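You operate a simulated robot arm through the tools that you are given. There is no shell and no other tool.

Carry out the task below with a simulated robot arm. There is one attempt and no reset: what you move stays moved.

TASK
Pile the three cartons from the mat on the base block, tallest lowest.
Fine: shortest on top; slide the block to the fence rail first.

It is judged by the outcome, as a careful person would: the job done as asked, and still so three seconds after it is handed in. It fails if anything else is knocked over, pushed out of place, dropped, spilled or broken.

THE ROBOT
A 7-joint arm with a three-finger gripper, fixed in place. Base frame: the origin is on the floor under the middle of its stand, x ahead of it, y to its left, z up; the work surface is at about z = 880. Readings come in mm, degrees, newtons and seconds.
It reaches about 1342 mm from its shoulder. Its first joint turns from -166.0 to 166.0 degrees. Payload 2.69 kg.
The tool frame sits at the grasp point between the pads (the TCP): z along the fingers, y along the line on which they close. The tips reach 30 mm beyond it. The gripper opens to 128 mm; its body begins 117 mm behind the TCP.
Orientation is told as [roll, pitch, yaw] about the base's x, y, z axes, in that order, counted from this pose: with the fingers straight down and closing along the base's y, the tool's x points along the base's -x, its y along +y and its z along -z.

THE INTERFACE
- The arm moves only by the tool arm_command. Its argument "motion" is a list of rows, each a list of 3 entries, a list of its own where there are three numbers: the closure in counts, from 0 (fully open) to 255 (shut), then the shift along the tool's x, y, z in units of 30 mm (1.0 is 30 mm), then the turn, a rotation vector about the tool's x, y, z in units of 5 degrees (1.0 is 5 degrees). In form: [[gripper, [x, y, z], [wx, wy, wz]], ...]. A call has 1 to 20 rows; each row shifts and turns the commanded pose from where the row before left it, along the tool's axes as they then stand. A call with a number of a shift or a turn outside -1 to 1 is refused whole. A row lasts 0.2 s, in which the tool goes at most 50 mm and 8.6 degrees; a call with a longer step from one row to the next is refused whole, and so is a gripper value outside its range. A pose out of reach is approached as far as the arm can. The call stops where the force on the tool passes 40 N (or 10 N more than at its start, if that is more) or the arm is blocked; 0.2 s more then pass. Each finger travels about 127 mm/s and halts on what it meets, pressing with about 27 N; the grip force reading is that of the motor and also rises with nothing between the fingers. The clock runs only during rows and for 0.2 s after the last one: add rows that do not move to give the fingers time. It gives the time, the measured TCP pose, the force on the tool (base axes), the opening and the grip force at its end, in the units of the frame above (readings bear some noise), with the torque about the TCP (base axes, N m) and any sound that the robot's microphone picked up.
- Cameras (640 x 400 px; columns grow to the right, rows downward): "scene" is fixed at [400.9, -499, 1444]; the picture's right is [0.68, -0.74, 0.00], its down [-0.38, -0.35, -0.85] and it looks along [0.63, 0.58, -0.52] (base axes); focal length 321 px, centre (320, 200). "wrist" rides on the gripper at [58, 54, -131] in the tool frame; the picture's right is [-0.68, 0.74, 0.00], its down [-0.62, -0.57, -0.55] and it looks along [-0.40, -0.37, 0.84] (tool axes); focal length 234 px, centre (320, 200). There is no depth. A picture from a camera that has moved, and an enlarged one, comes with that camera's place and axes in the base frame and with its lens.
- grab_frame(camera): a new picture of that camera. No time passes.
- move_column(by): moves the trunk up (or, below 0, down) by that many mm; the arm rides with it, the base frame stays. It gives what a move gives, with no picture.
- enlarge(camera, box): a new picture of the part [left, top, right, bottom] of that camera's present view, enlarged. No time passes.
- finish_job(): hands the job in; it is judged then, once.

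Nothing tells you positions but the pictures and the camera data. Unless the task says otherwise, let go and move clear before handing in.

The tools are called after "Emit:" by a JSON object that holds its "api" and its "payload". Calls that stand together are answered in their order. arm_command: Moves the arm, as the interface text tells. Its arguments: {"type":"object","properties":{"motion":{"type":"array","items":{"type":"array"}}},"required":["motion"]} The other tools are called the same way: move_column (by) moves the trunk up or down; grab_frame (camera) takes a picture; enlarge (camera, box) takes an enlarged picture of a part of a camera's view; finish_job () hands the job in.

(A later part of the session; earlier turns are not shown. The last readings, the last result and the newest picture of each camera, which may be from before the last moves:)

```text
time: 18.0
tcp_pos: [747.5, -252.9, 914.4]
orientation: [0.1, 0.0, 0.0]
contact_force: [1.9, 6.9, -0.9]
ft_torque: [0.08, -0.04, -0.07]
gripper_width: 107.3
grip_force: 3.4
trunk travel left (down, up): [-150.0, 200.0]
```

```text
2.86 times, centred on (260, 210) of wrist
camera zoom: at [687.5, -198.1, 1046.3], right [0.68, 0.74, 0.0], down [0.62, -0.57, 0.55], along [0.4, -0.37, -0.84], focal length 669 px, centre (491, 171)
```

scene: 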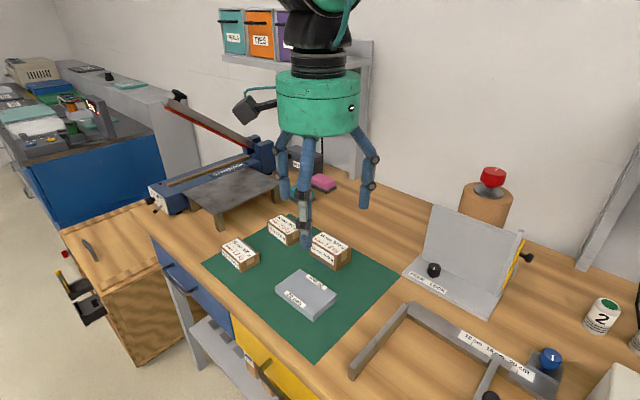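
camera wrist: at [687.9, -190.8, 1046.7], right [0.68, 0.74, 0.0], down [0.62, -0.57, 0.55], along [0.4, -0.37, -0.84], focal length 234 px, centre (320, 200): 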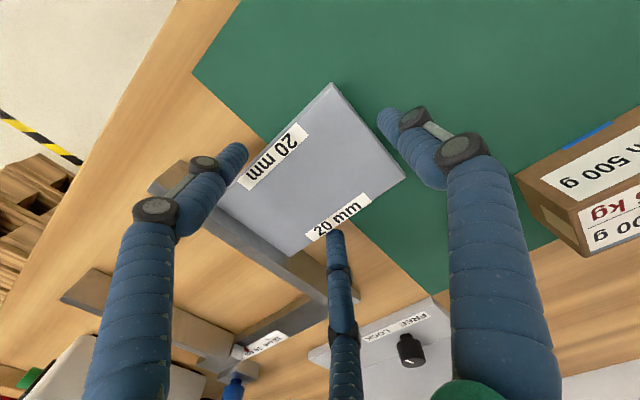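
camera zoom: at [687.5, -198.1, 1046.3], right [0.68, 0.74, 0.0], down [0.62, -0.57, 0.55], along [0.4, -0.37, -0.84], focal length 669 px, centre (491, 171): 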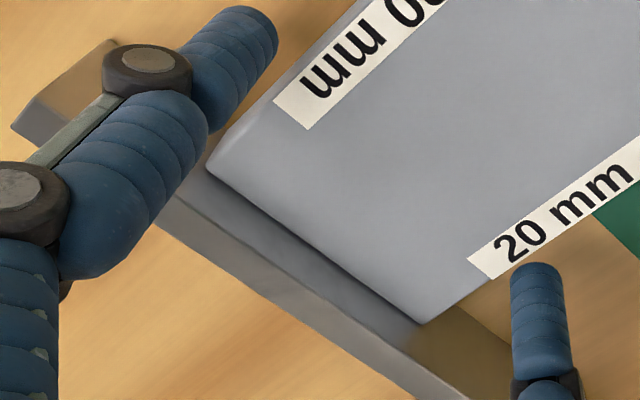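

The contact force is 6.9 N and the block is seated flush. I'll open fully, rise clear and verify the block and rail.

Emit:
{"api": "arm_command", "payload": {"motion": [[30, [0, 0.1, 0], [0, 0, 0]], [0, [0, 0, 0], [0, 0, 0]], [0, [0, 0, -0.3], [0, 0, 0]], [0, [0, 0, -0.8], [0, 0, 0]], [0, [0, 0, -1], [0, 0, 0]], [0, [0, 0.5, -1], [0, 0, 0]], [0, [0, 1, -0.8], [0, 0, 0]], [0, [0, 1, -0.8], [0, 0, 0]], [0, [0, 0, 0], [0, 0, 0]]]}}

Emit:
{"api": "grab_frame", "payload": {"camera": "wrist"}}

Emit:
{"api": "enlarge", "payload": {"camera": "scene", "box": [280, 250, 440, 390]}}

Emit:
{"api": "enlarge", "payload": {"camera": "scene", "box": [200, 190, 380, 310]}}

```text
time: 20.0
tcp_pos: [747.0, -174.0, 1058.5]
orientation: [0.0, 0.0, 0.0]
contact_force: [0.2, -0.6, 0.6]
ft_torque: [-0.05, 0.0, -0.02]
gripper_width: 128.0
grip_force: 0.1
trunk travel left (down, up): [-150.0, 200.0]
```

```text
taken
camera wrist: at [687.1, -119.7, 1187.9], right [0.68, 0.74, 0.0], down [0.62, -0.57, 0.55], along [0.4, -0.37, -0.84], focal length 234 px, centre (320, 200)
```

wrist: 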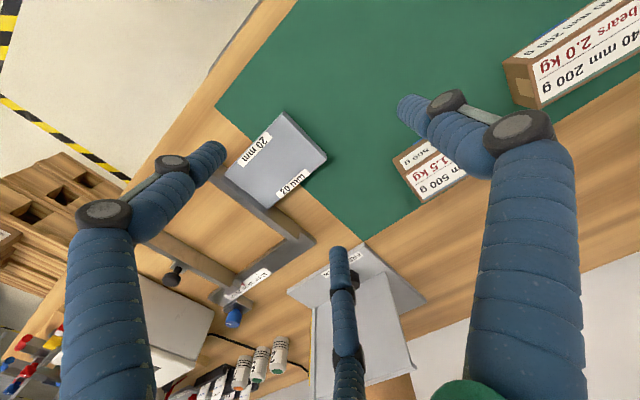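

```text
2.86 times, centred on (360, 320) of scene
camera zoom: at [400.9, -499.0, 1444.0], right [0.68, -0.74, 0.0], down [-0.38, -0.35, -0.85], along [0.63, 0.58, -0.52], focal length 916 px, centre (206, -143)
```

zoom: 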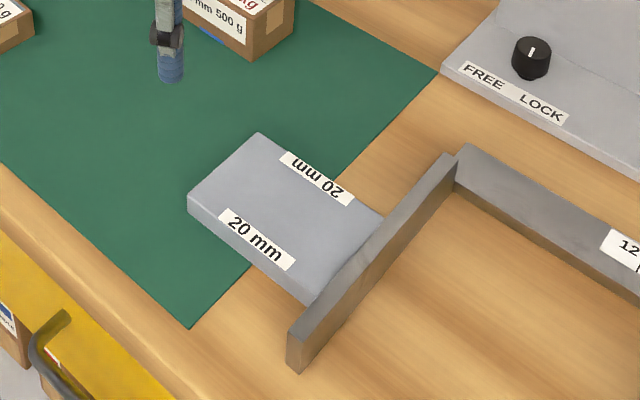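

```text
3.33 times, centred on (290, 250) of scene
camera zoom: at [400.9, -499.0, 1444.0], right [0.68, -0.74, 0.0], down [-0.38, -0.35, -0.85], along [0.63, 0.58, -0.52], focal length 1069 px, centre (420, 33)
```

zoom: 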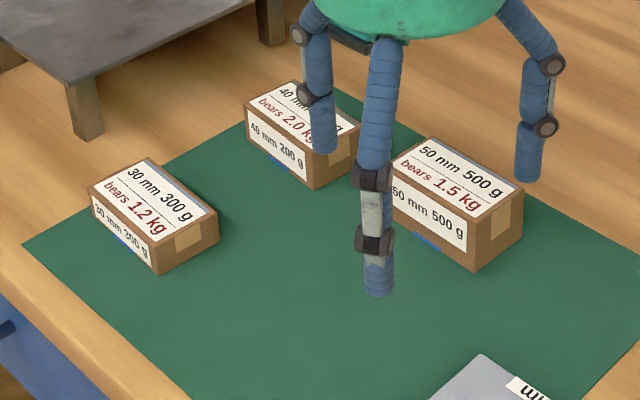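

The block is flush to the rail, centred near (746.5, -257), and nothing else has moved. Next is the 50 mm carton at about (883, -90). I'll hover above it with the fingers pre-narrowed so the rear finger clears the 40 mm carton.

Emit:
{"api": "arm_command", "payload": {"motion": [[0, [-0.906, 0.68, 0.32], [0, 0, 0]], [0, [-0.906, 0.68, 0.32], [0, 0, 0]], [0, [-0.906, 0.68, 0.32], [0, 0, 0]], [40, [-0.906, 0.68, 0.32], [0, 0, 0]], [70, [-0.906, 0.68, 0.32], [0, 0, 0]], [70, [0, 0, 0], [0, 0, 0]]]}}

Emit:
{"api": "grab_frame", "payload": {"camera": "wrist"}}

Emit:
{"api": "enlarge", "payload": {"camera": "scene", "box": [230, 130, 400, 290]}}

```text
time: 21.4
tcp_pos: [883.2, -73.3, 1009.9]
orientation: [-0.1, -0.1, 0.0]
contact_force: [1.7, 0.4, -0.2]
ft_torque: [-0.05, 0.02, -0.01]
gripper_width: 92.9
grip_force: 0.0
trunk travel left (down, up): [-150.0, 200.0]
```

```text
taken
camera wrist: at [823.3, -17.8, 1139.7], right [0.68, 0.74, 0.0], down [0.62, -0.57, 0.55], along [0.4, -0.37, -0.84], focal length 234 px, centre (320, 200)
```

wrist: 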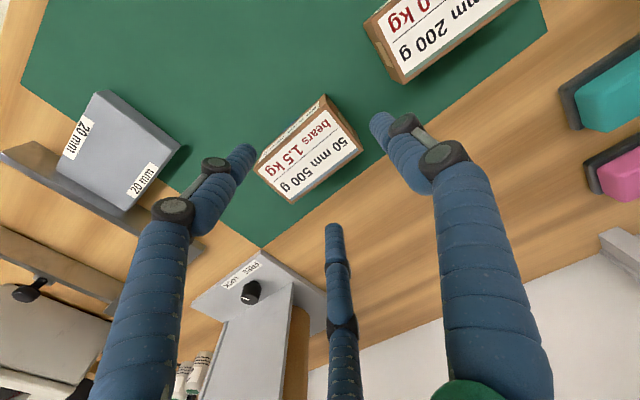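

```text
2.50 times, centred on (315, 210) of scene
camera zoom: at [400.9, -499.0, 1444.0], right [0.68, -0.74, 0.0], down [-0.38, -0.35, -0.85], along [0.63, 0.58, -0.52], focal length 801 px, centre (332, 175)
```

zoom: 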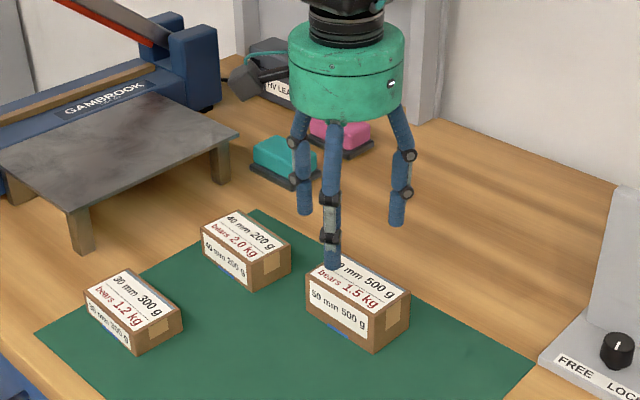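

Emit:
{"api": "enlarge", "payload": {"camera": "wrist", "box": [220, 70, 400, 230]}}

```text
2.50 times, centred on (310, 150) of wrist
camera zoom: at [823.3, -17.8, 1139.7], right [0.68, 0.74, 0.0], down [0.62, -0.57, 0.55], along [0.4, -0.37, -0.84], focal length 585 px, centre (345, 325)
```

zoom: 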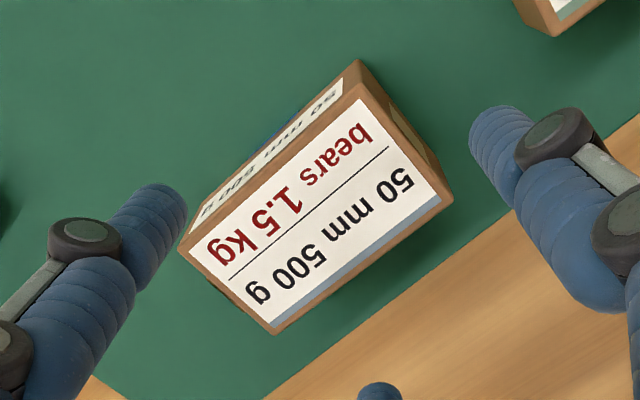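

Emit:
{"api": "arm_command", "payload": {"motion": [[70, [0.04, 0, 0.6], [0, 0, 0]], [70, [0, 0, 0.6], [0, 0, 0]], [70, [0, 0, 0.6], [0, 0, 0]], [70, [0, 0, 0.4], [0, 0, 0]], [70, [0, 0, 0], [0, 0, 0]]]}}

Emit:
{"api": "grab_frame", "payload": {"camera": "wrist"}}

Emit:
{"api": "enlarge", "payload": {"camera": "scene", "box": [240, 170, 400, 290]}}

```text
time: 22.6
tcp_pos: [882.2, -71.9, 944.4]
orientation: [0.0, 0.0, 0.1]
contact_force: [0.4, 0.2, -0.6]
ft_torque: [-0.03, 0.0, -0.04]
gripper_width: 92.8
grip_force: 0.0
trunk travel left (down, up): [-150.0, 200.0]
```

```text
taken
camera wrist: at [822.6, -18.0, 1074.5], right [0.68, 0.74, 0.0], down [0.62, -0.57, 0.55], along [0.4, -0.37, -0.84], focal length 234 px, centre (320, 200)
```

wrist: 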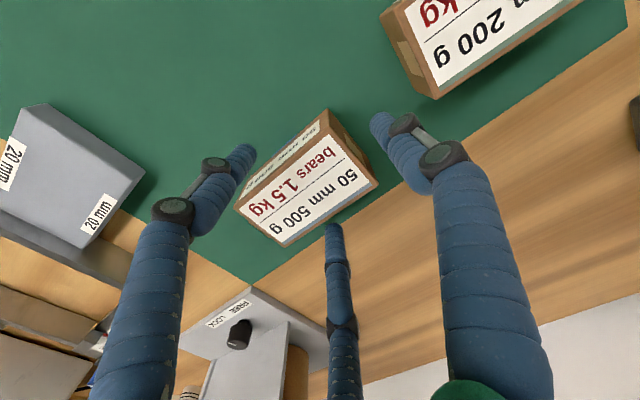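

```text
3.33 times, centred on (320, 230) of scene
camera zoom: at [400.9, -499.0, 1444.0], right [0.68, -0.74, 0.0], down [-0.38, -0.35, -0.85], along [0.63, 0.58, -0.52], focal length 1069 px, centre (320, 100)
```

zoom: 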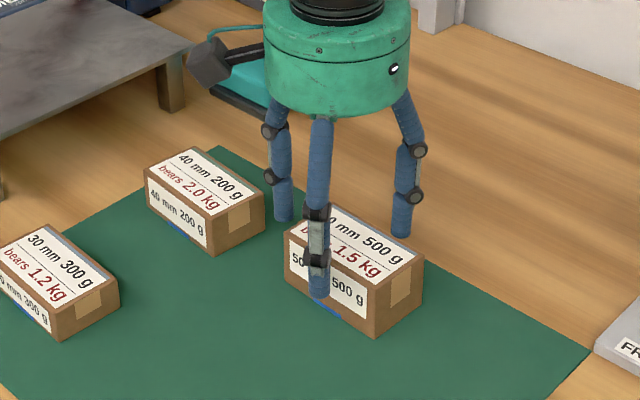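

The fingers straddle the 50 mm carton with clearance. I'll lower the last bit and close.

Emit:
{"api": "arm_command", "payload": {"motion": [[70, [0, 0, 0.45], [0, 0, 0]], [70, [0, 0, 0.45], [0, 0, 0]], [70, [0, 0, 0], [0, 0, 0]], [110, [0, 0, 0], [0, 0, 0]], [135, [0, 0, 0], [0, 0, 0]], [160, [0, 0, 0], [0, 0, 0]], [175, [0, 0, 0], [0, 0, 0]], [175, [0, 0, 0], [0, 0, 0]]]}}

Emit:
{"api": "grab_frame", "payload": {"camera": "wrist"}}

Emit:
{"api": "enlarge", "payload": {"camera": "scene", "box": [240, 170, 400, 290]}}

```text
time: 24.4
tcp_pos: [883.2, -73.7, 916.9]
orientation: [0.0, 0.0, 0.0]
contact_force: [3.1, -3.7, 1.2]
ft_torque: [-0.16, -0.16, 0.06]
gripper_width: 66.2
grip_force: 19.4
trunk travel left (down, up): [-150.0, 200.0]
```

```text
taken
camera wrist: at [822.4, -18.5, 1047.6], right [0.68, 0.74, 0.0], down [0.62, -0.57, 0.55], along [0.4, -0.37, -0.84], focal length 234 px, centre (320, 200)
```

wrist: 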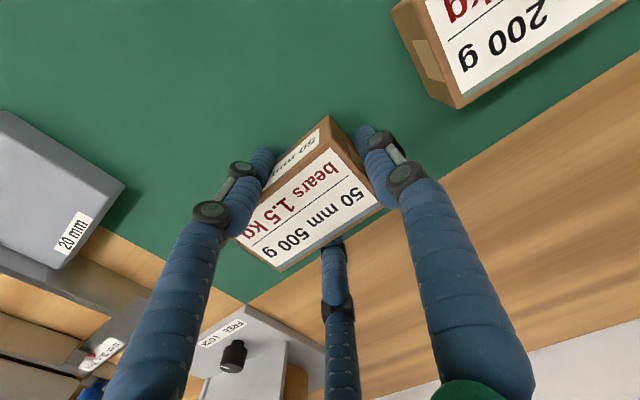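

```text
3.33 times, centred on (320, 230) of scene
camera zoom: at [400.9, -499.0, 1444.0], right [0.68, -0.74, 0.0], down [-0.38, -0.35, -0.85], along [0.63, 0.58, -0.52], focal length 1069 px, centre (320, 100)
```

zoom: 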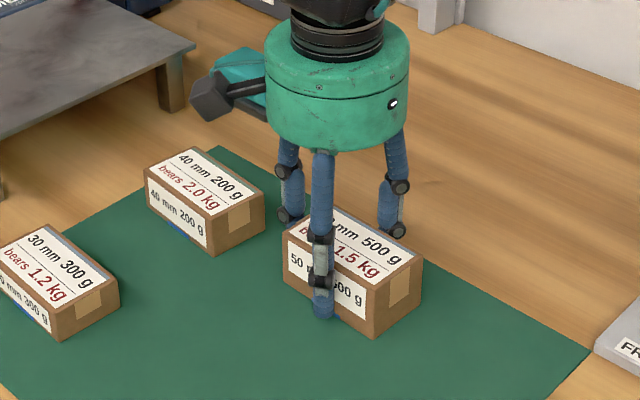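

The carton is gripped at 19 N. I'll lift it and check that it hangs level.

Emit:
{"api": "arm_command", "payload": {"motion": [[180, [0, 0, -0.2], [0, 0, 0]], [180, [0, 0, -0.5], [0, 0, 0]], [180, [0, 0, -0.6], [0, 0, 0]], [180, [0, 0, -0.7], [0, 0, 0]], [180, [0, 0, 0], [0, 0, 0]]]}}

Emit:
{"api": "grab_frame", "payload": {"camera": "wrist"}}

Emit:
{"api": "enlarge", "payload": {"camera": "scene", "box": [240, 130, 400, 290]}}

```text
time: 25.6
tcp_pos: [879.9, -72.2, 975.7]
orientation: [0.1, 0.0, 0.0]
contact_force: [-0.5, -0.1, -5.1]
ft_torque: [0.1, -0.05, 0.02]
gripper_width: 66.0
grip_force: 21.1
trunk travel left (down, up): [-150.0, 200.0]
```

```text
taken
camera wrist: at [821.9, -18.0, 1106.2], right [0.68, 0.74, 0.0], down [0.62, -0.57, 0.55], along [0.4, -0.37, -0.84], focal length 234 px, centre (320, 200)
```

wrist: 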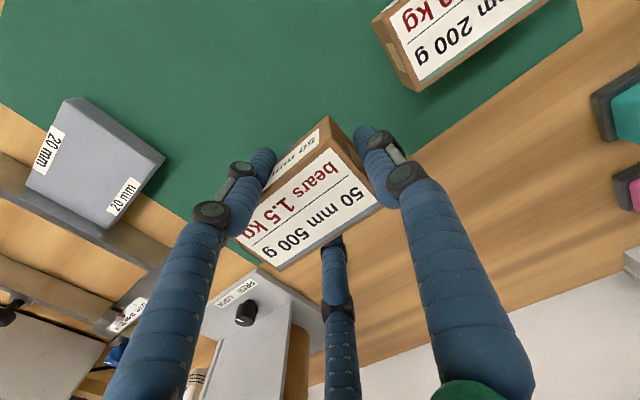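

```text
2.50 times, centred on (320, 210) of scene
camera zoom: at [400.9, -499.0, 1444.0], right [0.68, -0.74, 0.0], down [-0.38, -0.35, -0.85], along [0.63, 0.58, -0.52], focal length 801 px, centre (320, 175)
```

zoom: 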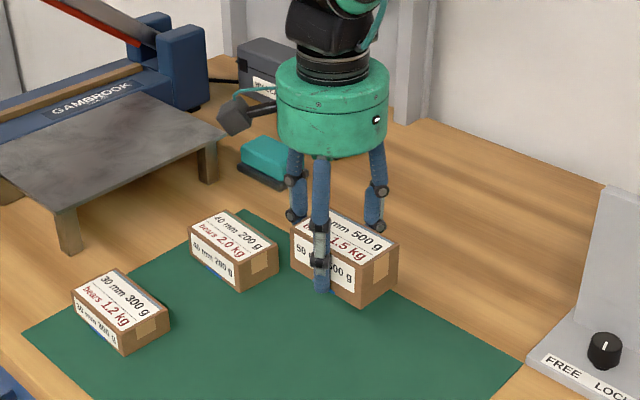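

The lift is clean, reading 5.1 N for the 0.5 kg carton, and it hangs level. I'll carry it over the block.

Emit:
{"api": "arm_command", "payload": {"motion": [[180, [0, 0, -0.6], [0, 0, 0]], [180, [0.2, -0.25, -0.5], [0, 0, 0]], [180, [0.45, -0.58, 0], [0, 0, 0]], [180, [0.55, -0.7, 0], [0, 0, 0]], [180, [0.55, -0.7, 0], [0, 0, 0]], [180, [0.55, -0.7, 0], [0, 0, 0]], [180, [0.55, -0.7, 0], [0, 0, 0]], [180, [0.55, -0.7, 0], [0, 0, 0]], [180, [0.55, -0.7, 0], [0, 0, 0]], [180, [0.3, -0.4, 0], [0, 0, 0]], [180, [0.15, -0.2, 0], [0, 0, 0]], [180, [0, 0, 0], [0, 0, 0]]]}}

Emit:
{"api": "grab_frame", "payload": {"camera": "wrist"}}

Emit:
{"api": "enlarge", "payload": {"camera": "scene", "box": [280, 200, 440, 360]}}

```text
time: 28.2
tcp_pos: [750.3, -243.0, 1008.9]
orientation: [0.1, 0.1, 0.0]
contact_force: [0.2, 0.2, -4.8]
ft_torque: [0.11, -0.02, 0.04]
gripper_width: 65.7
grip_force: 21.5
trunk travel left (down, up): [-150.0, 200.0]
```

```text
taken
camera wrist: at [690.1, -189.1, 1139.3], right [0.68, 0.74, 0.0], down [0.62, -0.57, 0.55], along [0.4, -0.37, -0.84], focal length 234 px, centre (320, 200)
```

wrist: 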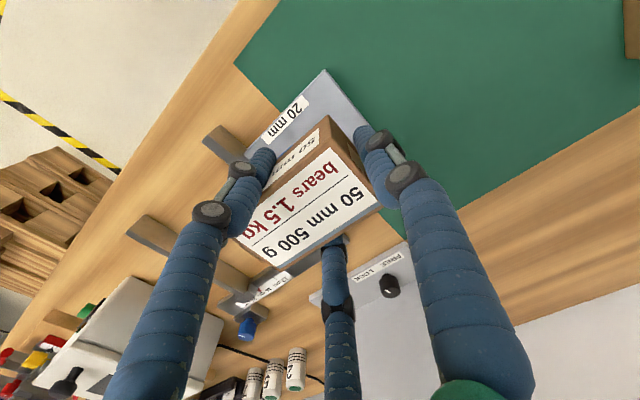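

```text
2.50 times, centred on (360, 280) of scene
camera zoom: at [400.9, -499.0, 1444.0], right [0.68, -0.74, 0.0], down [-0.38, -0.35, -0.85], along [0.63, 0.58, -0.52], focal length 801 px, centre (220, 0)
```

zoom: 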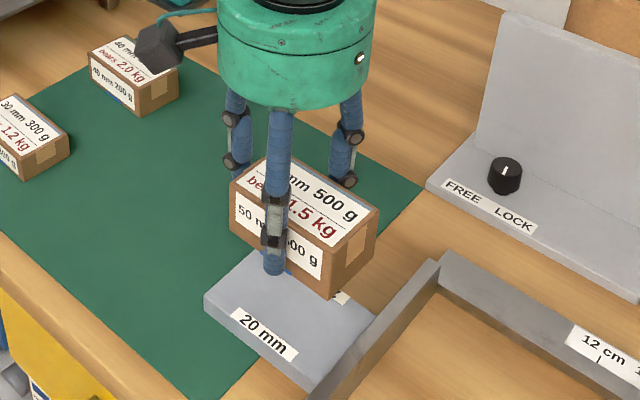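

Emit:
{"api": "arm_command", "payload": {"motion": [[180, [0.06, 0.07, 0.4], [0, 0, 0]], [180, [0, 0, 0.5], [0, 0, 0]], [180, [0, 0, 0.5], [0, 0, 0]], [180, [0, 0, 0.4], [0, 0, 0]], [180, [0, 0, 0.3], [0, 0, 0]], [180, [0, 0, 0], [0, 0, 0]]]}}

Emit:
{"api": "enlarge", "payload": {"camera": "wrist", "box": [200, 60, 420, 300]}}

Emit:
{"api": "enlarge", "payload": {"camera": "scene", "box": [310, 240, 420, 350]}}

```text
time: 29.6
tcp_pos: [748.5, -239.9, 946.2]
orientation: [-0.1, -0.1, 0.0]
contact_force: [-0.3, 0.3, -4.8]
ft_torque: [0.09, 0.04, -0.03]
gripper_width: 66.2
grip_force: 20.8
trunk travel left (down, up): [-150.0, 200.0]
```

```text
1.67 times, centred on (310, 180) of wrist
camera zoom: at [688.5, -184.9, 1076.0], right [0.68, 0.74, 0.0], down [0.62, -0.57, 0.55], along [0.4, -0.37, -0.84], focal length 390 px, centre (337, 233)
```

zoom: 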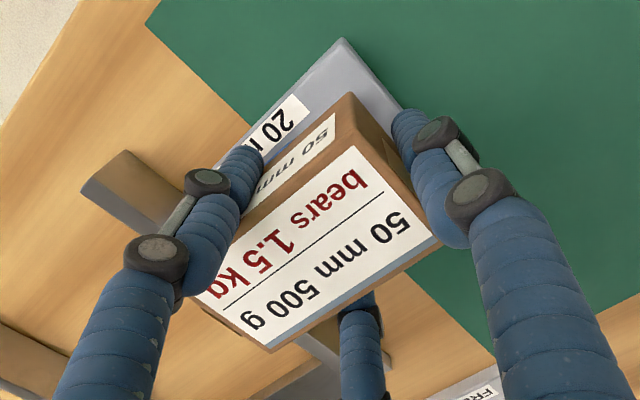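

```text
3.64 times, centred on (365, 295) of scene
camera zoom: at [400.9, -499.0, 1444.0], right [0.68, -0.74, 0.0], down [-0.38, -0.35, -0.85], along [0.63, 0.58, -0.52], focal length 1166 px, centre (156, -146)
```

zoom: 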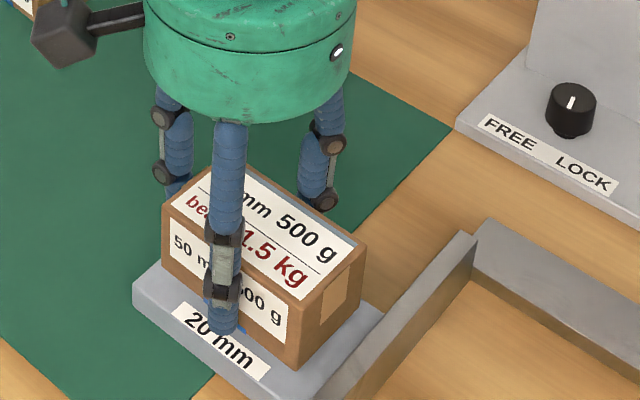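

Emit:
{"api": "arm_command", "payload": {"motion": [[180, [0, 0, 0.1], [0, 0, 0]], [180, [0, 0, 0.1], [0, 0, 0]], [180, [0, 0, 0.04], [0, 0, 0]], [180, [0, 0, 0], [0, 0, 0]]]}}

Emit:
{"api": "enlarge", "payload": {"camera": "scene", "box": [310, 240, 420, 350]}}

```text
time: 30.6
tcp_pos: [748.8, -239.1, 939.7]
orientation: [0.1, -0.1, 0.0]
contact_force: [-0.5, -0.8, -5.2]
ft_torque: [0.1, 0.0, 0.01]
gripper_width: 65.9
grip_force: 21.0
trunk travel left (down, up): [-150.0, 200.0]
```

```text
3.64 times, centred on (365, 295) of scene
camera zoom: at [400.9, -499.0, 1444.0], right [0.68, -0.74, 0.0], down [-0.38, -0.35, -0.85], along [0.63, 0.58, -0.52], focal length 1166 px, centre (156, -146)
```

zoom: 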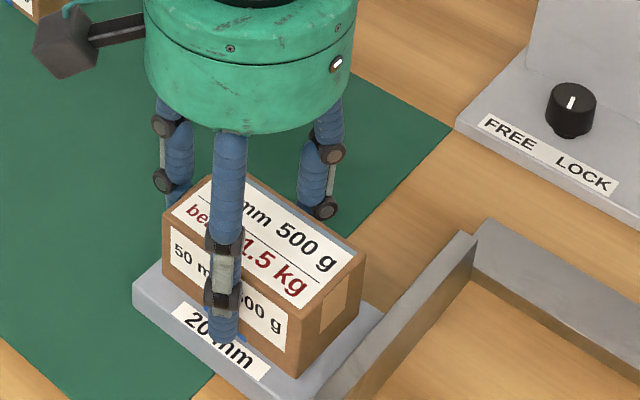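

Emit:
{"api": "arm_command", "payload": {"motion": [[180, [0, 0, 0.05], [0, 0, 0]], [180, [0, 0, 0], [0, 0, 0]]]}}

```text
time: 31.2
tcp_pos: [748.3, -240.5, 936.6]
orientation: [0.0, 0.0, -0.1]
contact_force: [-0.7, -0.5, -5.1]
ft_torque: [0.11, 0.03, 0.01]
gripper_width: 65.7
grip_force: 21.1
trunk travel left (down, up): [-150.0, 200.0]
```

Emit:
{"api": "arm_command", "payload": {"motion": [[180, [0, 0, 0.04], [0, 0, 0]], [180, [0, 0, 0], [0, 0, 0]]]}}

```text
time: 31.8
tcp_pos: [749.1, -240.2, 936.0]
orientation: [-0.1, -0.1, 0.1]
contact_force: [-1.6, -0.1, 2.6]
ft_torque: [0.17, 0.11, 0.0]
gripper_width: 65.7
grip_force: 21.3
trunk travel left (down, up): [-150.0, 200.0]
```

The carton has landed on the block, with the load transferred. I'll release it gradually and rise.

Emit:
{"api": "arm_command", "payload": {"motion": [[160, [0, 0, 0], [0, 0, 0]], [145, [0, 0, 0], [0, 0, 0]], [132, [0, 0, 0], [0, 0, 0]], [122, [0, 0, 0], [0, 0, 0]], [110, [0, 0, 0], [0, 0, 0]], [85, [0, 0, 0], [0, 0, 0]], [60, [0, 0, 0], [0, 0, 0]], [60, [0, 0, 0], [0, 0, 0]]]}}

Emit:
{"api": "enlarge", "payload": {"camera": "wrist", "box": [200, 60, 420, 300]}}

Emit:
{"api": "enlarge", "payload": {"camera": "scene", "box": [310, 240, 420, 350]}}

```text
time: 33.6
tcp_pos: [748.5, -238.8, 937.6]
orientation: [0.1, 0.0, 0.0]
contact_force: [0.2, 0.6, 0.9]
ft_torque: [-0.01, 0.01, 0.03]
gripper_width: 97.9
grip_force: 0.1
trunk travel left (down, up): [-150.0, 200.0]
```

```text
1.67 times, centred on (310, 180) of wrist
camera zoom: at [688.9, -184.8, 1066.6], right [0.68, 0.74, 0.0], down [0.62, -0.57, 0.55], along [0.4, -0.37, -0.84], focal length 390 px, centre (337, 233)
```

zoom: 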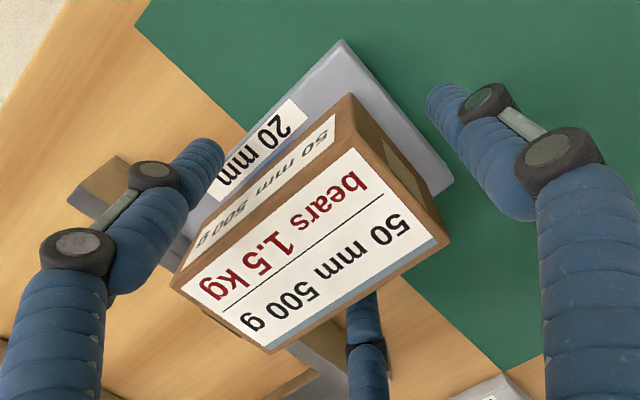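

```text
3.64 times, centred on (365, 295) of scene
camera zoom: at [400.9, -499.0, 1444.0], right [0.68, -0.74, 0.0], down [-0.38, -0.35, -0.85], along [0.63, 0.58, -0.52], focal length 1166 px, centre (156, -146)
```

zoom: 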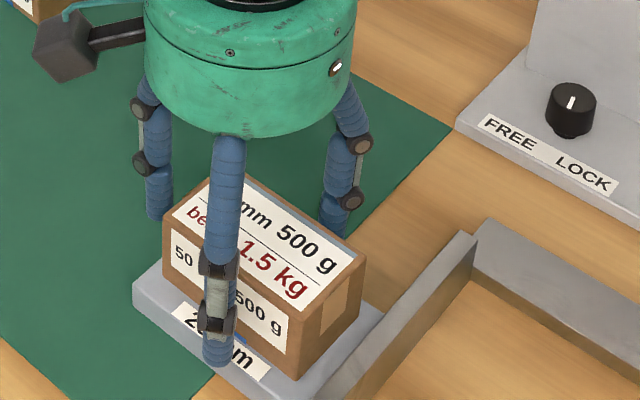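

The 50 mm carton sits centred on the block. I'll rise and go to the 40 mm carton near (867, 65).

Emit:
{"api": "arm_command", "payload": {"motion": [[55, [0, 0, -0.4], [0, 0, 0]], [50, [0, 0, -0.8], [0, 0, 0]], [50, [0, 0, -1], [0, 0, 0]], [50, [0, 0, -1], [0, 0, 0]], [50, [-0.36, 0.97, 0], [0, 0, 0]], [50, [-0.36, 0.97, 0], [0, 0, 0]], [50, [-0.36, 0.97, 0], [0, 0, 0]], [50, [-0.36, 0.97, 0], [0, 0, 0]], [50, [-0.36, 0.97, 0], [0, 0, 0]], [50, [-0.36, 0.97, 0], [0, 0, 0]], [50, [-0.36, 0.97, 0], [0, 0, 0]], [50, [-0.36, 0.97, 0], [0, 0, 0]], [50, [-0.36, 0.97, 0], [0, 0, 0]], [50, [-0.36, 0.97, 0], [0, 0, 0]], [50, [-0.36, 0.97, 0], [0, 0, 0]], [50, [0, 0, 0.5], [0, 0, 0]], [50, [0, 0, 0.4], [0, 0, 0]], [50, [0, 0, 0], [0, 0, 0]]]}}

Emit:
{"api": "grab_frame", "payload": {"camera": "wrist"}}

Emit:
{"api": "enlarge", "payload": {"camera": "wrist", "box": [220, 70, 400, 230]}}

Emit:
{"api": "grab_frame", "payload": {"camera": "scene"}}

```text
time: 37.4
tcp_pos: [867.7, 80.9, 1004.5]
orientation: [0.0, 0.0, 0.0]
contact_force: [0.0, -0.2, 0.5]
ft_torque: [0.03, 0.03, 0.01]
gripper_width: 103.0
grip_force: 0.0
trunk travel left (down, up): [-150.0, 200.0]
```

```text
taken
camera wrist: at [807.8, 134.7, 1134.8], right [0.68, 0.74, 0.0], down [0.62, -0.57, 0.55], along [0.4, -0.37, -0.84], focal length 234 px, centre (320, 200)
```

wrist: 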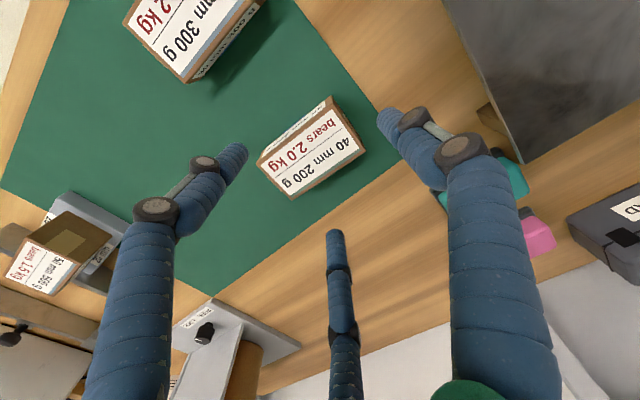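

```text
2.50 times, centred on (310, 150) of wrist
camera zoom: at [807.8, 134.7, 1134.8], right [0.68, 0.74, 0.0], down [0.62, -0.57, 0.55], along [0.4, -0.37, -0.84], focal length 585 px, centre (345, 325)
```

zoom: 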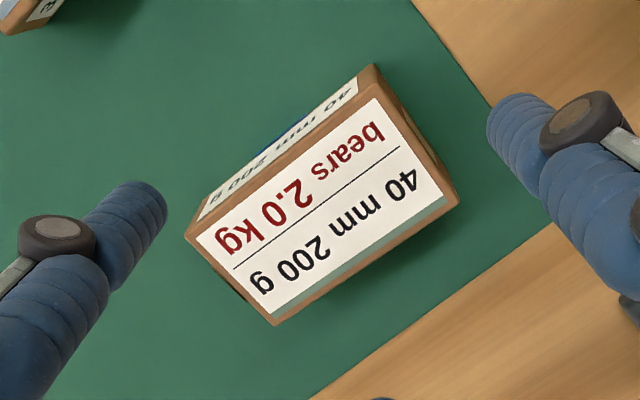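

```text
taken
```

scene: 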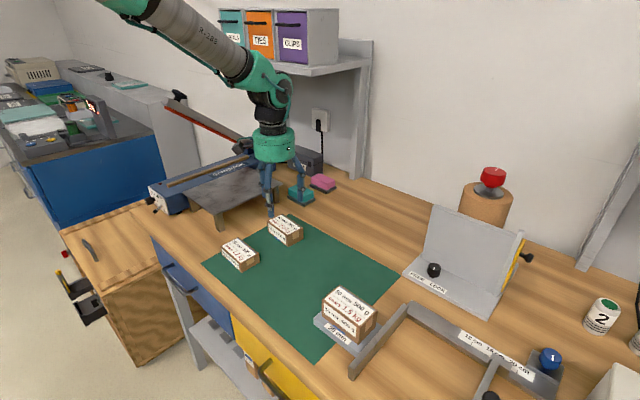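

The 40 mm carton is centred at about (868, 66) and turned about 4–5° clockwise. I'll match its angle and descend around it.

Emit:
{"api": "arm_command", "payload": {"motion": [[70, [-0.05, 0.06, 0.3], [0, 0, 0.45]], [70, [0, 0, 0.6], [0, 0, 0.4]], [70, [0, 0, 0.6], [0, 0, 0]], [70, [0, 0, 0.5], [0, 0, 0]], [70, [0, 0, 0], [0, 0, 0]]]}}

Emit:
{"api": "grab_frame", "payload": {"camera": "wrist"}}

Emit:
{"api": "enlarge", "payload": {"camera": "scene", "box": [210, 150, 350, 270]}}

```text
time: 38.6
tcp_pos: [868.0, 84.1, 943.7]
orientation: [0.0, 0.0, -4.2]
contact_force: [0.0, -0.4, 0.7]
ft_torque: [0.02, -0.01, -0.05]
gripper_width: 92.8
grip_force: 0.1
trunk travel left (down, up): [-150.0, 200.0]
```

```text
taken
camera wrist: at [812.4, 142.5, 1074.8], right [0.73, 0.68, 0.0], down [0.57, -0.61, 0.55], along [0.38, -0.4, -0.84], focal length 234 px, centre (320, 200)
```

wrist: 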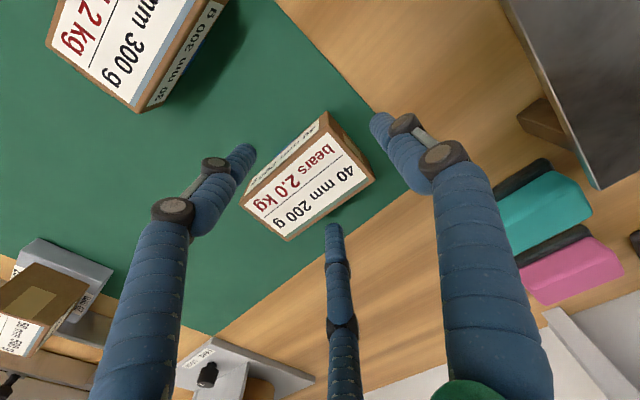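

```text
3.33 times, centred on (280, 210) of scene
camera zoom: at [400.9, -499.0, 1444.0], right [0.68, -0.74, 0.0], down [-0.38, -0.35, -0.85], along [0.63, 0.58, -0.52], focal length 1069 px, centre (453, 167)
```

zoom: 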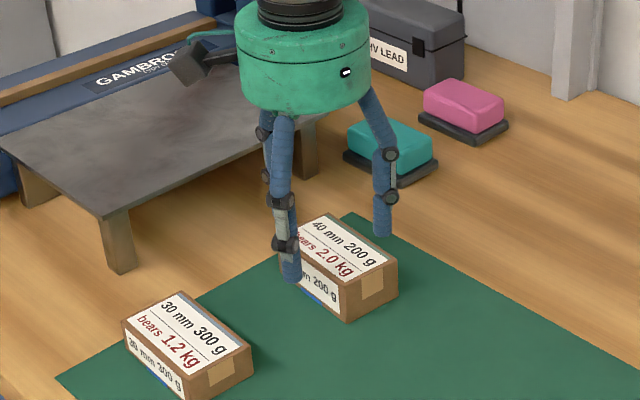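

Emit:
{"api": "arm_command", "payload": {"motion": [[70, [0, 0, 0.45], [0, 0, 0]], [70, [0, 0, 0.45], [0, 0, 0]], [70, [0, 0, 0], [0, 0, 0]], [110, [0, 0, 0], [0, 0, 0]], [135, [0, 0, 0], [0, 0, 0]], [155, [0, 0, 0], [0, 0, 0]], [165, [0, 0, 0], [0, 0, 0]], [165, [0, 0, 0], [0, 0, 0]]]}}

Emit:
{"api": "grab_frame", "payload": {"camera": "wrist"}}

Emit:
{"api": "enlarge", "payload": {"camera": "scene", "box": [210, 150, 350, 270]}}

```text
time: 40.4
tcp_pos: [870.1, 82.8, 919.1]
orientation: [0.0, -0.1, -4.3]
contact_force: [1.4, -2.4, 3.4]
ft_torque: [-0.13, -0.03, -0.01]
gripper_width: 65.9
grip_force: 15.6
trunk travel left (down, up): [-150.0, 200.0]
```

```text
taken
camera wrist: at [812.3, 141.8, 1048.6], right [0.73, 0.68, 0.0], down [0.57, -0.61, 0.55], along [0.38, -0.4, -0.84], focal length 234 px, centre (320, 200)
```

wrist: 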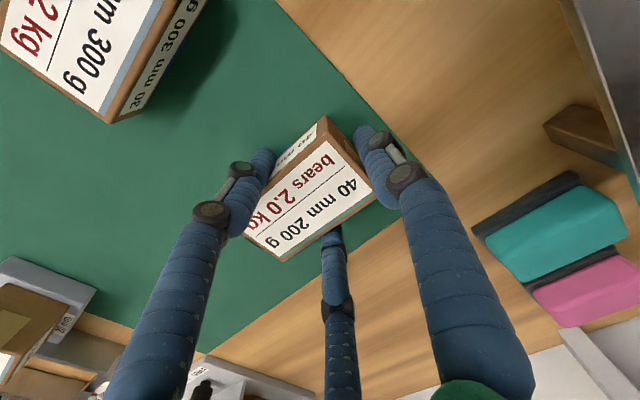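

```text
3.33 times, centred on (280, 210) of scene
camera zoom: at [400.9, -499.0, 1444.0], right [0.68, -0.74, 0.0], down [-0.38, -0.35, -0.85], along [0.63, 0.58, -0.52], focal length 1069 px, centre (453, 167)
```

zoom: 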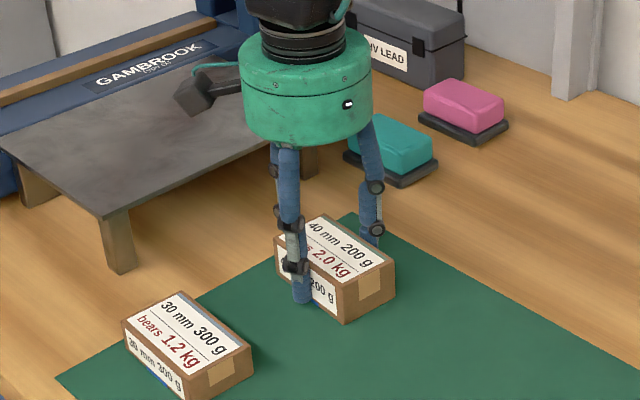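

The 40 mm carton is gripped. I'll lift it and turn it nearly square.

Emit:
{"api": "arm_command", "payload": {"motion": [[168, [0, 0, -0.2], [0, 0, 0]], [168, [0, 0, -0.5], [0, 0, 0]], [168, [0, 0, -0.8], [0, 0, 0]], [168, [0, 0, -0.9], [0, 0, -0.2]], [168, [0, 0, -0.9], [0, 0, -0.25]], [168, [0, 0, -0.6], [0, 0, 0]], [168, [0, 0, 0], [0, 0, 0]]]}}

Emit:
{"api": "grab_frame", "payload": {"camera": "wrist"}}

```text
time: 42.0
tcp_pos: [869.0, 83.7, 1035.7]
orientation: [0.0, 0.0, -2.0]
contact_force: [0.3, -0.2, -2.5]
ft_torque: [0.04, -0.05, 0.01]
gripper_width: 65.8
grip_force: 16.2
trunk travel left (down, up): [-150.0, 200.0]
```

```text
taken
camera wrist: at [811.4, 138.5, 1166.1], right [0.7, 0.71, 0.0], down [0.6, -0.59, 0.55], along [0.39, -0.39, -0.84], focal length 234 px, centre (320, 200)
```

wrist: 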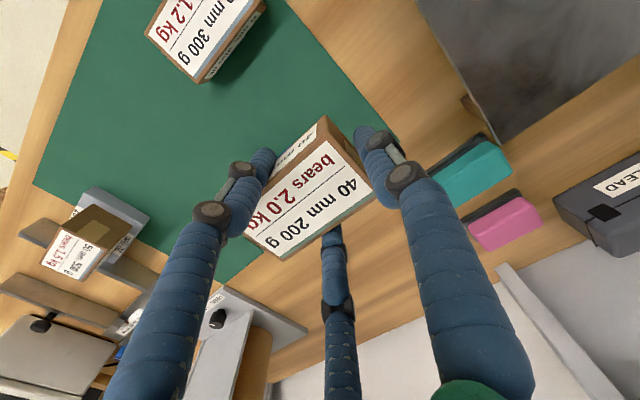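

The carton is held securely, with the expected 2 N weight reading. I'll carry it over the stack.

Emit:
{"api": "arm_command", "payload": {"motion": [[168, [0.1, -0.3, 0], [0, 0, 0]], [168, [0.2, -0.6, 0], [0, 0, 0]], [168, [0.28, -0.85, 0], [0, 0, 0]], [168, [0.28, -0.85, 0], [0, 0, 0]], [168, [0.28, -0.85, 0], [0, 0, 0]], [168, [0.28, -0.85, 0], [0, 0, 0]], [168, [0.28, -0.85, 0], [0, 0, 0]], [168, [0.28, -0.85, 0], [0, 0, 0]], [168, [0.28, -0.85, 0], [0, 0, 0]], [168, [0.28, -0.85, 0], [0, 0, 0]], [168, [0.28, -0.85, 0], [0, 0, 0]], [168, [0.28, -0.85, 0], [0, 0, 0]], [168, [0.28, -0.85, 0], [0, 0, 0]], [168, [0.16, -0.42, 0], [0, 0, 0]], [168, [0.08, -0.2, 0], [0, 0, 0]], [168, [0, 0, 0], [0, 0, 0]]]}}

Emit:
{"api": "grab_frame", "payload": {"camera": "wrist"}}

Emit:
{"api": "enlarge", "payload": {"camera": "scene", "box": [280, 180, 440, 350]}}

```text
time: 45.4
tcp_pos: [748.5, -239.5, 1035.0]
orientation: [0.1, 0.1, -2.1]
contact_force: [-0.4, 0.2, -1.6]
ft_torque: [0.04, 0.0, 0.01]
gripper_width: 65.7
grip_force: 16.2
trunk travel left (down, up): [-150.0, 200.0]
```

```text
taken
camera wrist: at [690.9, -183.0, 1165.9], right [0.7, 0.71, 0.0], down [0.6, -0.59, 0.55], along [0.39, -0.39, -0.84], focal length 234 px, centre (320, 200)
```

wrist: 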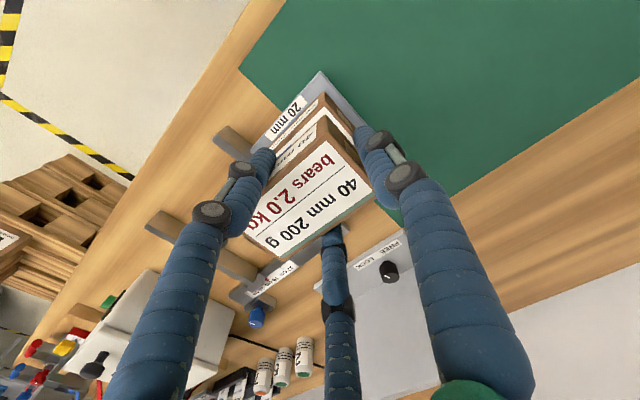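

```text
2.35 times, centred on (360, 265) of scene
camera zoom: at [400.9, -499.0, 1444.0], right [0.68, -0.74, 0.0], down [-0.38, -0.35, -0.85], along [0.63, 0.58, -0.52], focal length 754 px, centre (226, 47)
```

zoom: 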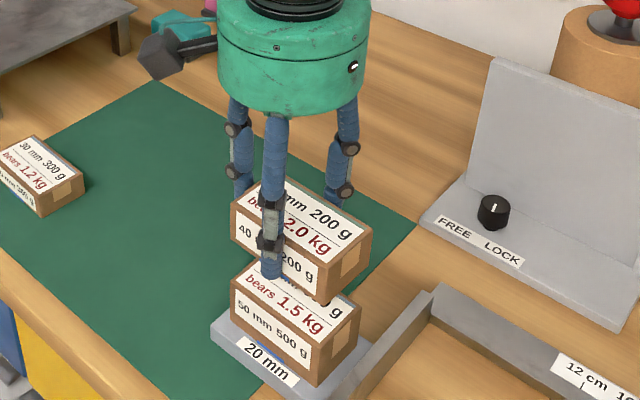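

Emit:
{"api": "arm_command", "payload": {"motion": [[168, [0, 0.03, 0.35], [0, 0, 0]], [168, [0, 0, 0.45], [0, 0, 0]], [168, [0, 0, 0.4], [0, 0, 0]], [168, [0, 0, 0.17], [0, 0, 0]], [168, [0, 0, 0], [0, 0, 0]]]}}

Emit:
{"api": "enlarge", "payload": {"camera": "wrist", "box": [200, 60, 420, 300]}}

Emit:
{"api": "enlarge", "payload": {"camera": "scene", "box": [310, 220, 420, 350]}}

```text
time: 46.6
tcp_pos: [749.5, -238.9, 993.8]
orientation: [0.0, -0.1, -1.9]
contact_force: [0.7, -0.6, -2.5]
ft_torque: [0.03, 0.02, 0.01]
gripper_width: 65.6
grip_force: 16.4
trunk travel left (down, up): [-150.0, 200.0]
```

```text
1.67 times, centred on (310, 180) of wrist
camera zoom: at [691.1, -181.8, 1123.4], right [0.7, 0.71, 0.0], down [0.6, -0.59, 0.55], along [0.39, -0.39, -0.84], focal length 390 px, centre (337, 233)
```

zoom: 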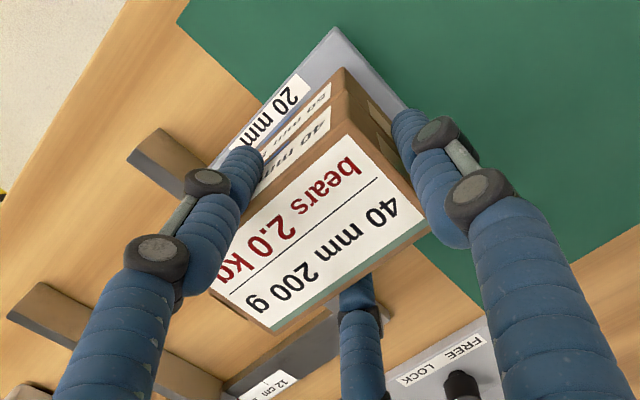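

```text
3.08 times, centred on (365, 285) of scene
camera zoom: at [400.9, -499.0, 1444.0], right [0.68, -0.74, 0.0], down [-0.38, -0.35, -0.85], along [0.63, 0.58, -0.52], focal length 986 px, centre (182, -62)
```

zoom: 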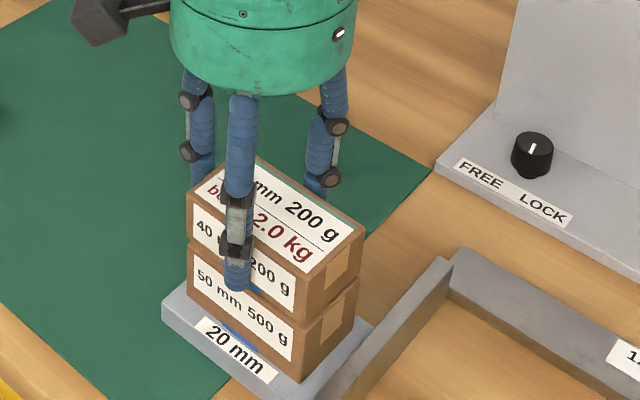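

Emit:
{"api": "arm_command", "payload": {"motion": [[168, [0, 0, 0.08], [0, 0, 0]], [168, [0, 0, 0.06], [0, 0, 0]], [168, [0, 0, 0], [0, 0, 0]]]}}

Emit:
{"api": "enlarge", "payload": {"camera": "scene", "box": [310, 220, 420, 350]}}

```text
time: 47.4
tcp_pos: [749.5, -237.6, 988.8]
orientation: [0.0, 0.0, -1.9]
contact_force: [1.1, -0.7, -2.0]
ft_torque: [0.01, 0.02, 0.0]
gripper_width: 65.9
grip_force: 16.4
trunk travel left (down, up): [-150.0, 200.0]
```

```text
3.08 times, centred on (365, 285) of scene
camera zoom: at [400.9, -499.0, 1444.0], right [0.68, -0.74, 0.0], down [-0.38, -0.35, -0.85], along [0.63, 0.58, -0.52], focal length 986 px, centre (182, -62)
```

zoom: 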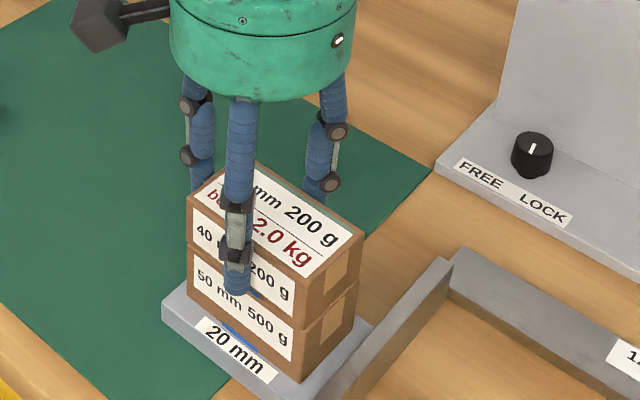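

Emit:
{"api": "arm_command", "payload": {"motion": [[168, [0, 0, 0.05], [0, 0, 0]], [168, [0, 0, 0], [0, 0, 0]]]}}

```text
time: 48.0
tcp_pos: [748.8, -238.5, 988.0]
orientation: [0.0, -0.1, -2.0]
contact_force: [0.1, -0.2, -1.8]
ft_torque: [0.07, 0.02, 0.0]
gripper_width: 65.7
grip_force: 16.5
trunk travel left (down, up): [-150.0, 200.0]
```

Emit:
{"api": "arm_command", "payload": {"motion": [[168, [0, 0, 0.04], [0, 0, 0]], [168, [0, 0, 0], [0, 0, 0]]]}}

```text
time: 48.6
tcp_pos: [749.6, -238.3, 986.7]
orientation: [0.0, 0.0, -2.0]
contact_force: [-0.4, 0.4, 2.7]
ft_torque: [0.17, 0.06, 0.02]
gripper_width: 65.9
grip_force: 16.4
trunk travel left (down, up): [-150.0, 200.0]
```

The 40 mm carton has landed on the 50 mm one. I'll release it gradually.

Emit:
{"api": "arm_command", "payload": {"motion": [[152, [0, 0, 0], [0, 0, 0]], [140, [0, 0, 0], [0, 0, 0]], [130, [0, 0, 0], [0, 0, 0]], [122, [0, 0, 0], [0, 0, 0]], [110, [0, 0, 0], [0, 0, 0]], [85, [0, 0, 0], [0, 0, 0]], [60, [0, 0, 0], [0, 0, 0]], [60, [0, 0, 0], [0, 0, 0]]]}}

Emit:
{"api": "enlarge", "payload": {"camera": "wrist", "box": [200, 60, 420, 300]}}

Emit:
{"api": "enlarge", "payload": {"camera": "scene", "box": [310, 220, 420, 350]}}

```text
time: 50.4
tcp_pos: [750.2, -238.7, 988.0]
orientation: [0.0, 0.0, -2.0]
contact_force: [-0.6, -0.1, -0.3]
ft_torque: [0.0, -0.01, 0.01]
gripper_width: 98.1
grip_force: 0.0
trunk travel left (down, up): [-150.0, 200.0]
```

```text
1.67 times, centred on (310, 180) of wrist
camera zoom: at [691.2, -181.6, 1117.2], right [0.7, 0.71, 0.0], down [0.6, -0.59, 0.55], along [0.39, -0.39, -0.84], focal length 390 px, centre (337, 233)
```

zoom: 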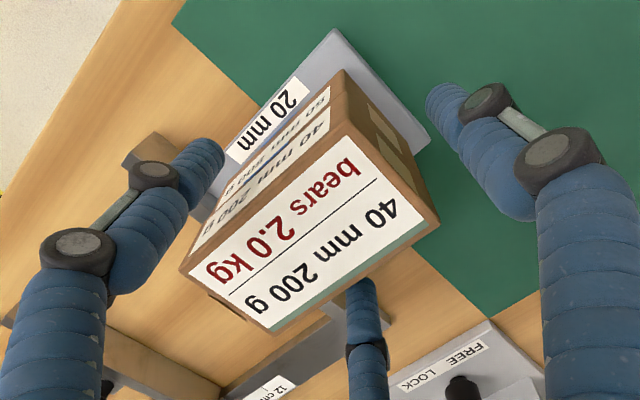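

```text
3.08 times, centred on (365, 285) of scene
camera zoom: at [400.9, -499.0, 1444.0], right [0.68, -0.74, 0.0], down [-0.38, -0.35, -0.85], along [0.63, 0.58, -0.52], focal length 986 px, centre (182, -62)
```

zoom: 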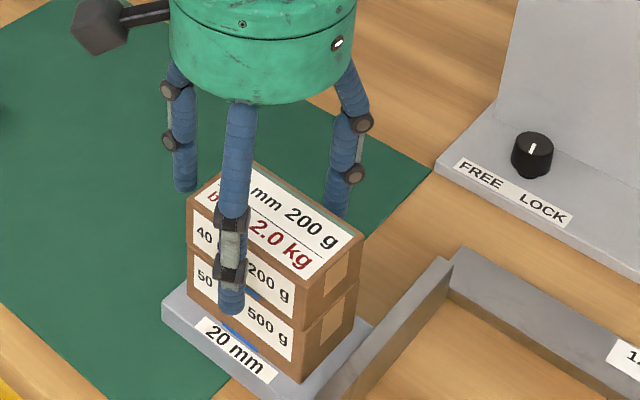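

The two cartons are stacked neatly. I'll rise and go to the 30 mm carton near (728, 80).

Emit:
{"api": "arm_command", "payload": {"motion": [[55, [0, 0, -0.4], [0, 0, 0]], [50, [0, 0, -0.8], [0, 0, 0]], [50, [0, 0, -0.9], [0, 0, -0.2]], [50, [0, 0, -0.9], [0, 0, -0.2]], [50, [0.06, 0.933, 0], [0, 0, 0]], [50, [0.06, 0.933, 0], [0, 0, 0]], [50, [0.06, 0.933, 0], [0, 0, 0]], [50, [0.06, 0.933, 0], [0, 0, 0]], [50, [0.06, 0.933, 0], [0, 0, 0]], [50, [0.06, 0.933, 0], [0, 0, 0]], [50, [0.06, 0.933, 0], [0, 0, 0]], [50, [0.06, 0.933, 0], [0, 0, 0]], [50, [0.06, 0.933, 0], [0, 0, 0]], [50, [0.06, 0.933, 0], [0, 0, 0]], [50, [0.06, 0.933, 0], [0, 0, 0]], [50, [0.06, 0.933, 0], [0, 0, 0]], [50, [0, 0, 0.8], [0, 0, 0]], [50, [0, 0, 0.8], [0, 0, 0]], [50, [0, 0, 0.8], [0, 0, 0]], [50, [0, 0, 0], [0, 0, 0]]]}}

Emit:
{"api": "grab_frame", "payload": {"camera": "wrist"}}

Emit:
{"api": "enlarge", "payload": {"camera": "wrist", "box": [220, 70, 400, 230]}}

Emit:
{"api": "grab_frame", "payload": {"camera": "scene"}}

```text
time: 54.6
tcp_pos: [728.0, 99.8, 1003.5]
orientation: [-0.1, 0.0, 0.0]
contact_force: [0.0, 0.3, -0.8]
ft_torque: [-0.05, 0.01, 0.02]
gripper_width: 102.9
grip_force: 0.0
trunk travel left (down, up): [-150.0, 200.0]
```

```text
taken
camera wrist: at [667.8, 153.9, 1134.3], right [0.68, 0.74, 0.0], down [0.62, -0.57, 0.55], along [0.4, -0.37, -0.84], focal length 234 px, centre (320, 200)
```

wrist: 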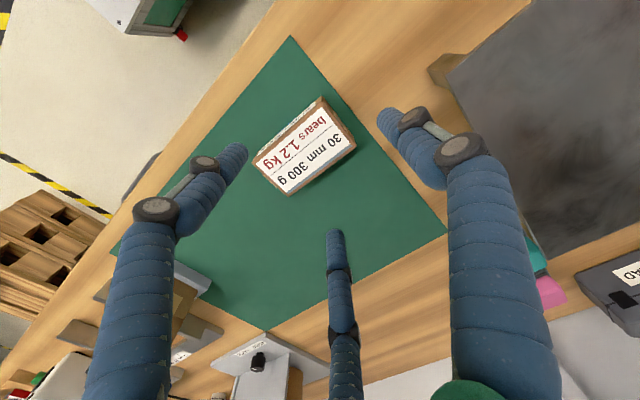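

```text
2.50 times, centred on (310, 150) of wrist
camera zoom: at [667.8, 153.9, 1134.3], right [0.68, 0.74, 0.0], down [0.62, -0.57, 0.55], along [0.4, -0.37, -0.84], focal length 585 px, centre (345, 325)
```

zoom: 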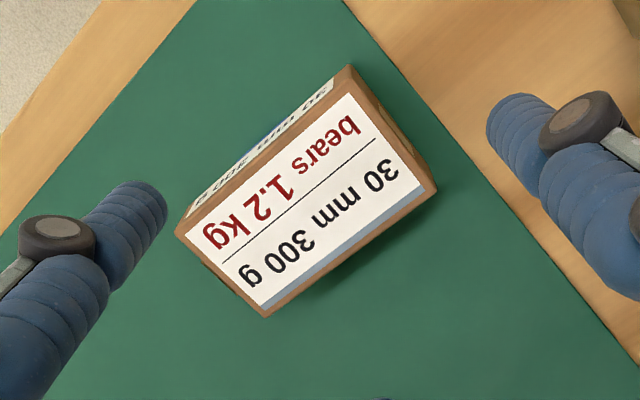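

```text
taken
```

scene: 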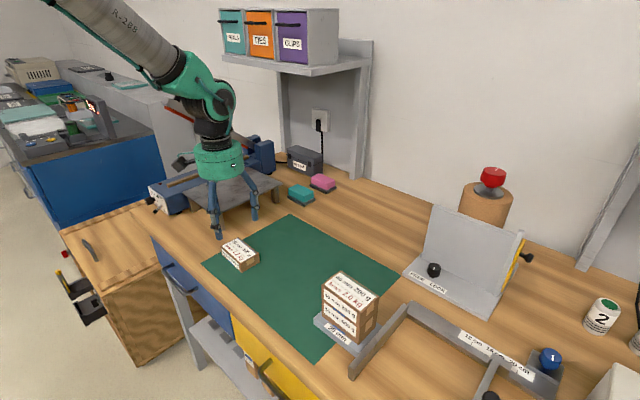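

The 30 mm carton is centred at about (725, 80) and turned about -2.5°. I'll align and descend around it.

Emit:
{"api": "arm_command", "payload": {"motion": [[70, [0.057, -0.117, 0.3], [0, 0, 0.25]], [70, [0, 0, 0.6], [0, 0, 0.25]], [70, [0, 0, 0.6], [0, 0, 0]], [70, [0, 0, 0.5], [0, 0, 0]], [70, [0, 0, 0], [0, 0, 0]]]}}

Emit:
{"api": "grab_frame", "payload": {"camera": "wrist"}}

Emit:
{"api": "enlarge", "payload": {"camera": "scene", "box": [170, 160, 310, 290]}}

```text
time: 55.8
tcp_pos: [725.9, 94.8, 944.2]
orientation: [-0.1, -0.1, -2.5]
contact_force: [-0.2, 0.5, 0.5]
ft_torque: [0.01, 0.02, 0.02]
gripper_width: 92.7
grip_force: 0.1
trunk travel left (down, up): [-150.0, 200.0]
```

```text
taken
camera wrist: at [668.2, 151.2, 1075.1], right [0.71, 0.71, 0.0], down [0.59, -0.59, 0.55], along [0.39, -0.39, -0.84], focal length 234 px, centre (320, 200)
```

wrist: 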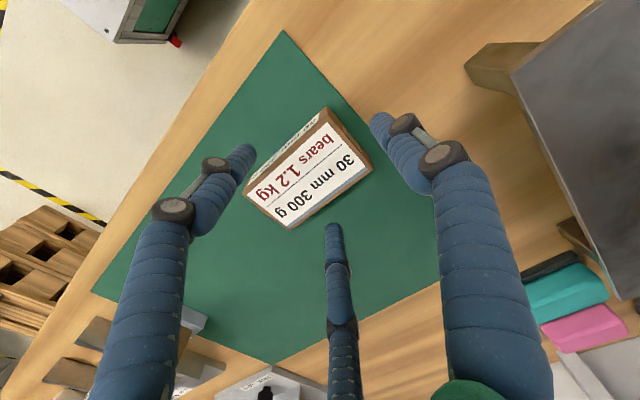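

```text
3.08 times, centred on (240, 225) of scene
camera zoom: at [400.9, -499.0, 1444.0], right [0.68, -0.74, 0.0], down [-0.38, -0.35, -0.85], along [0.63, 0.58, -0.52], focal length 986 px, centre (566, 123)
```

zoom: 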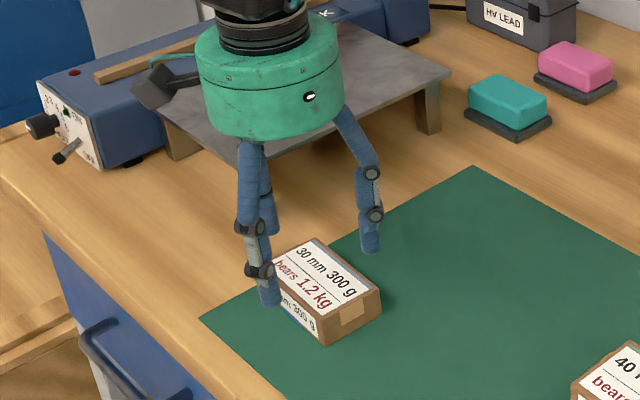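

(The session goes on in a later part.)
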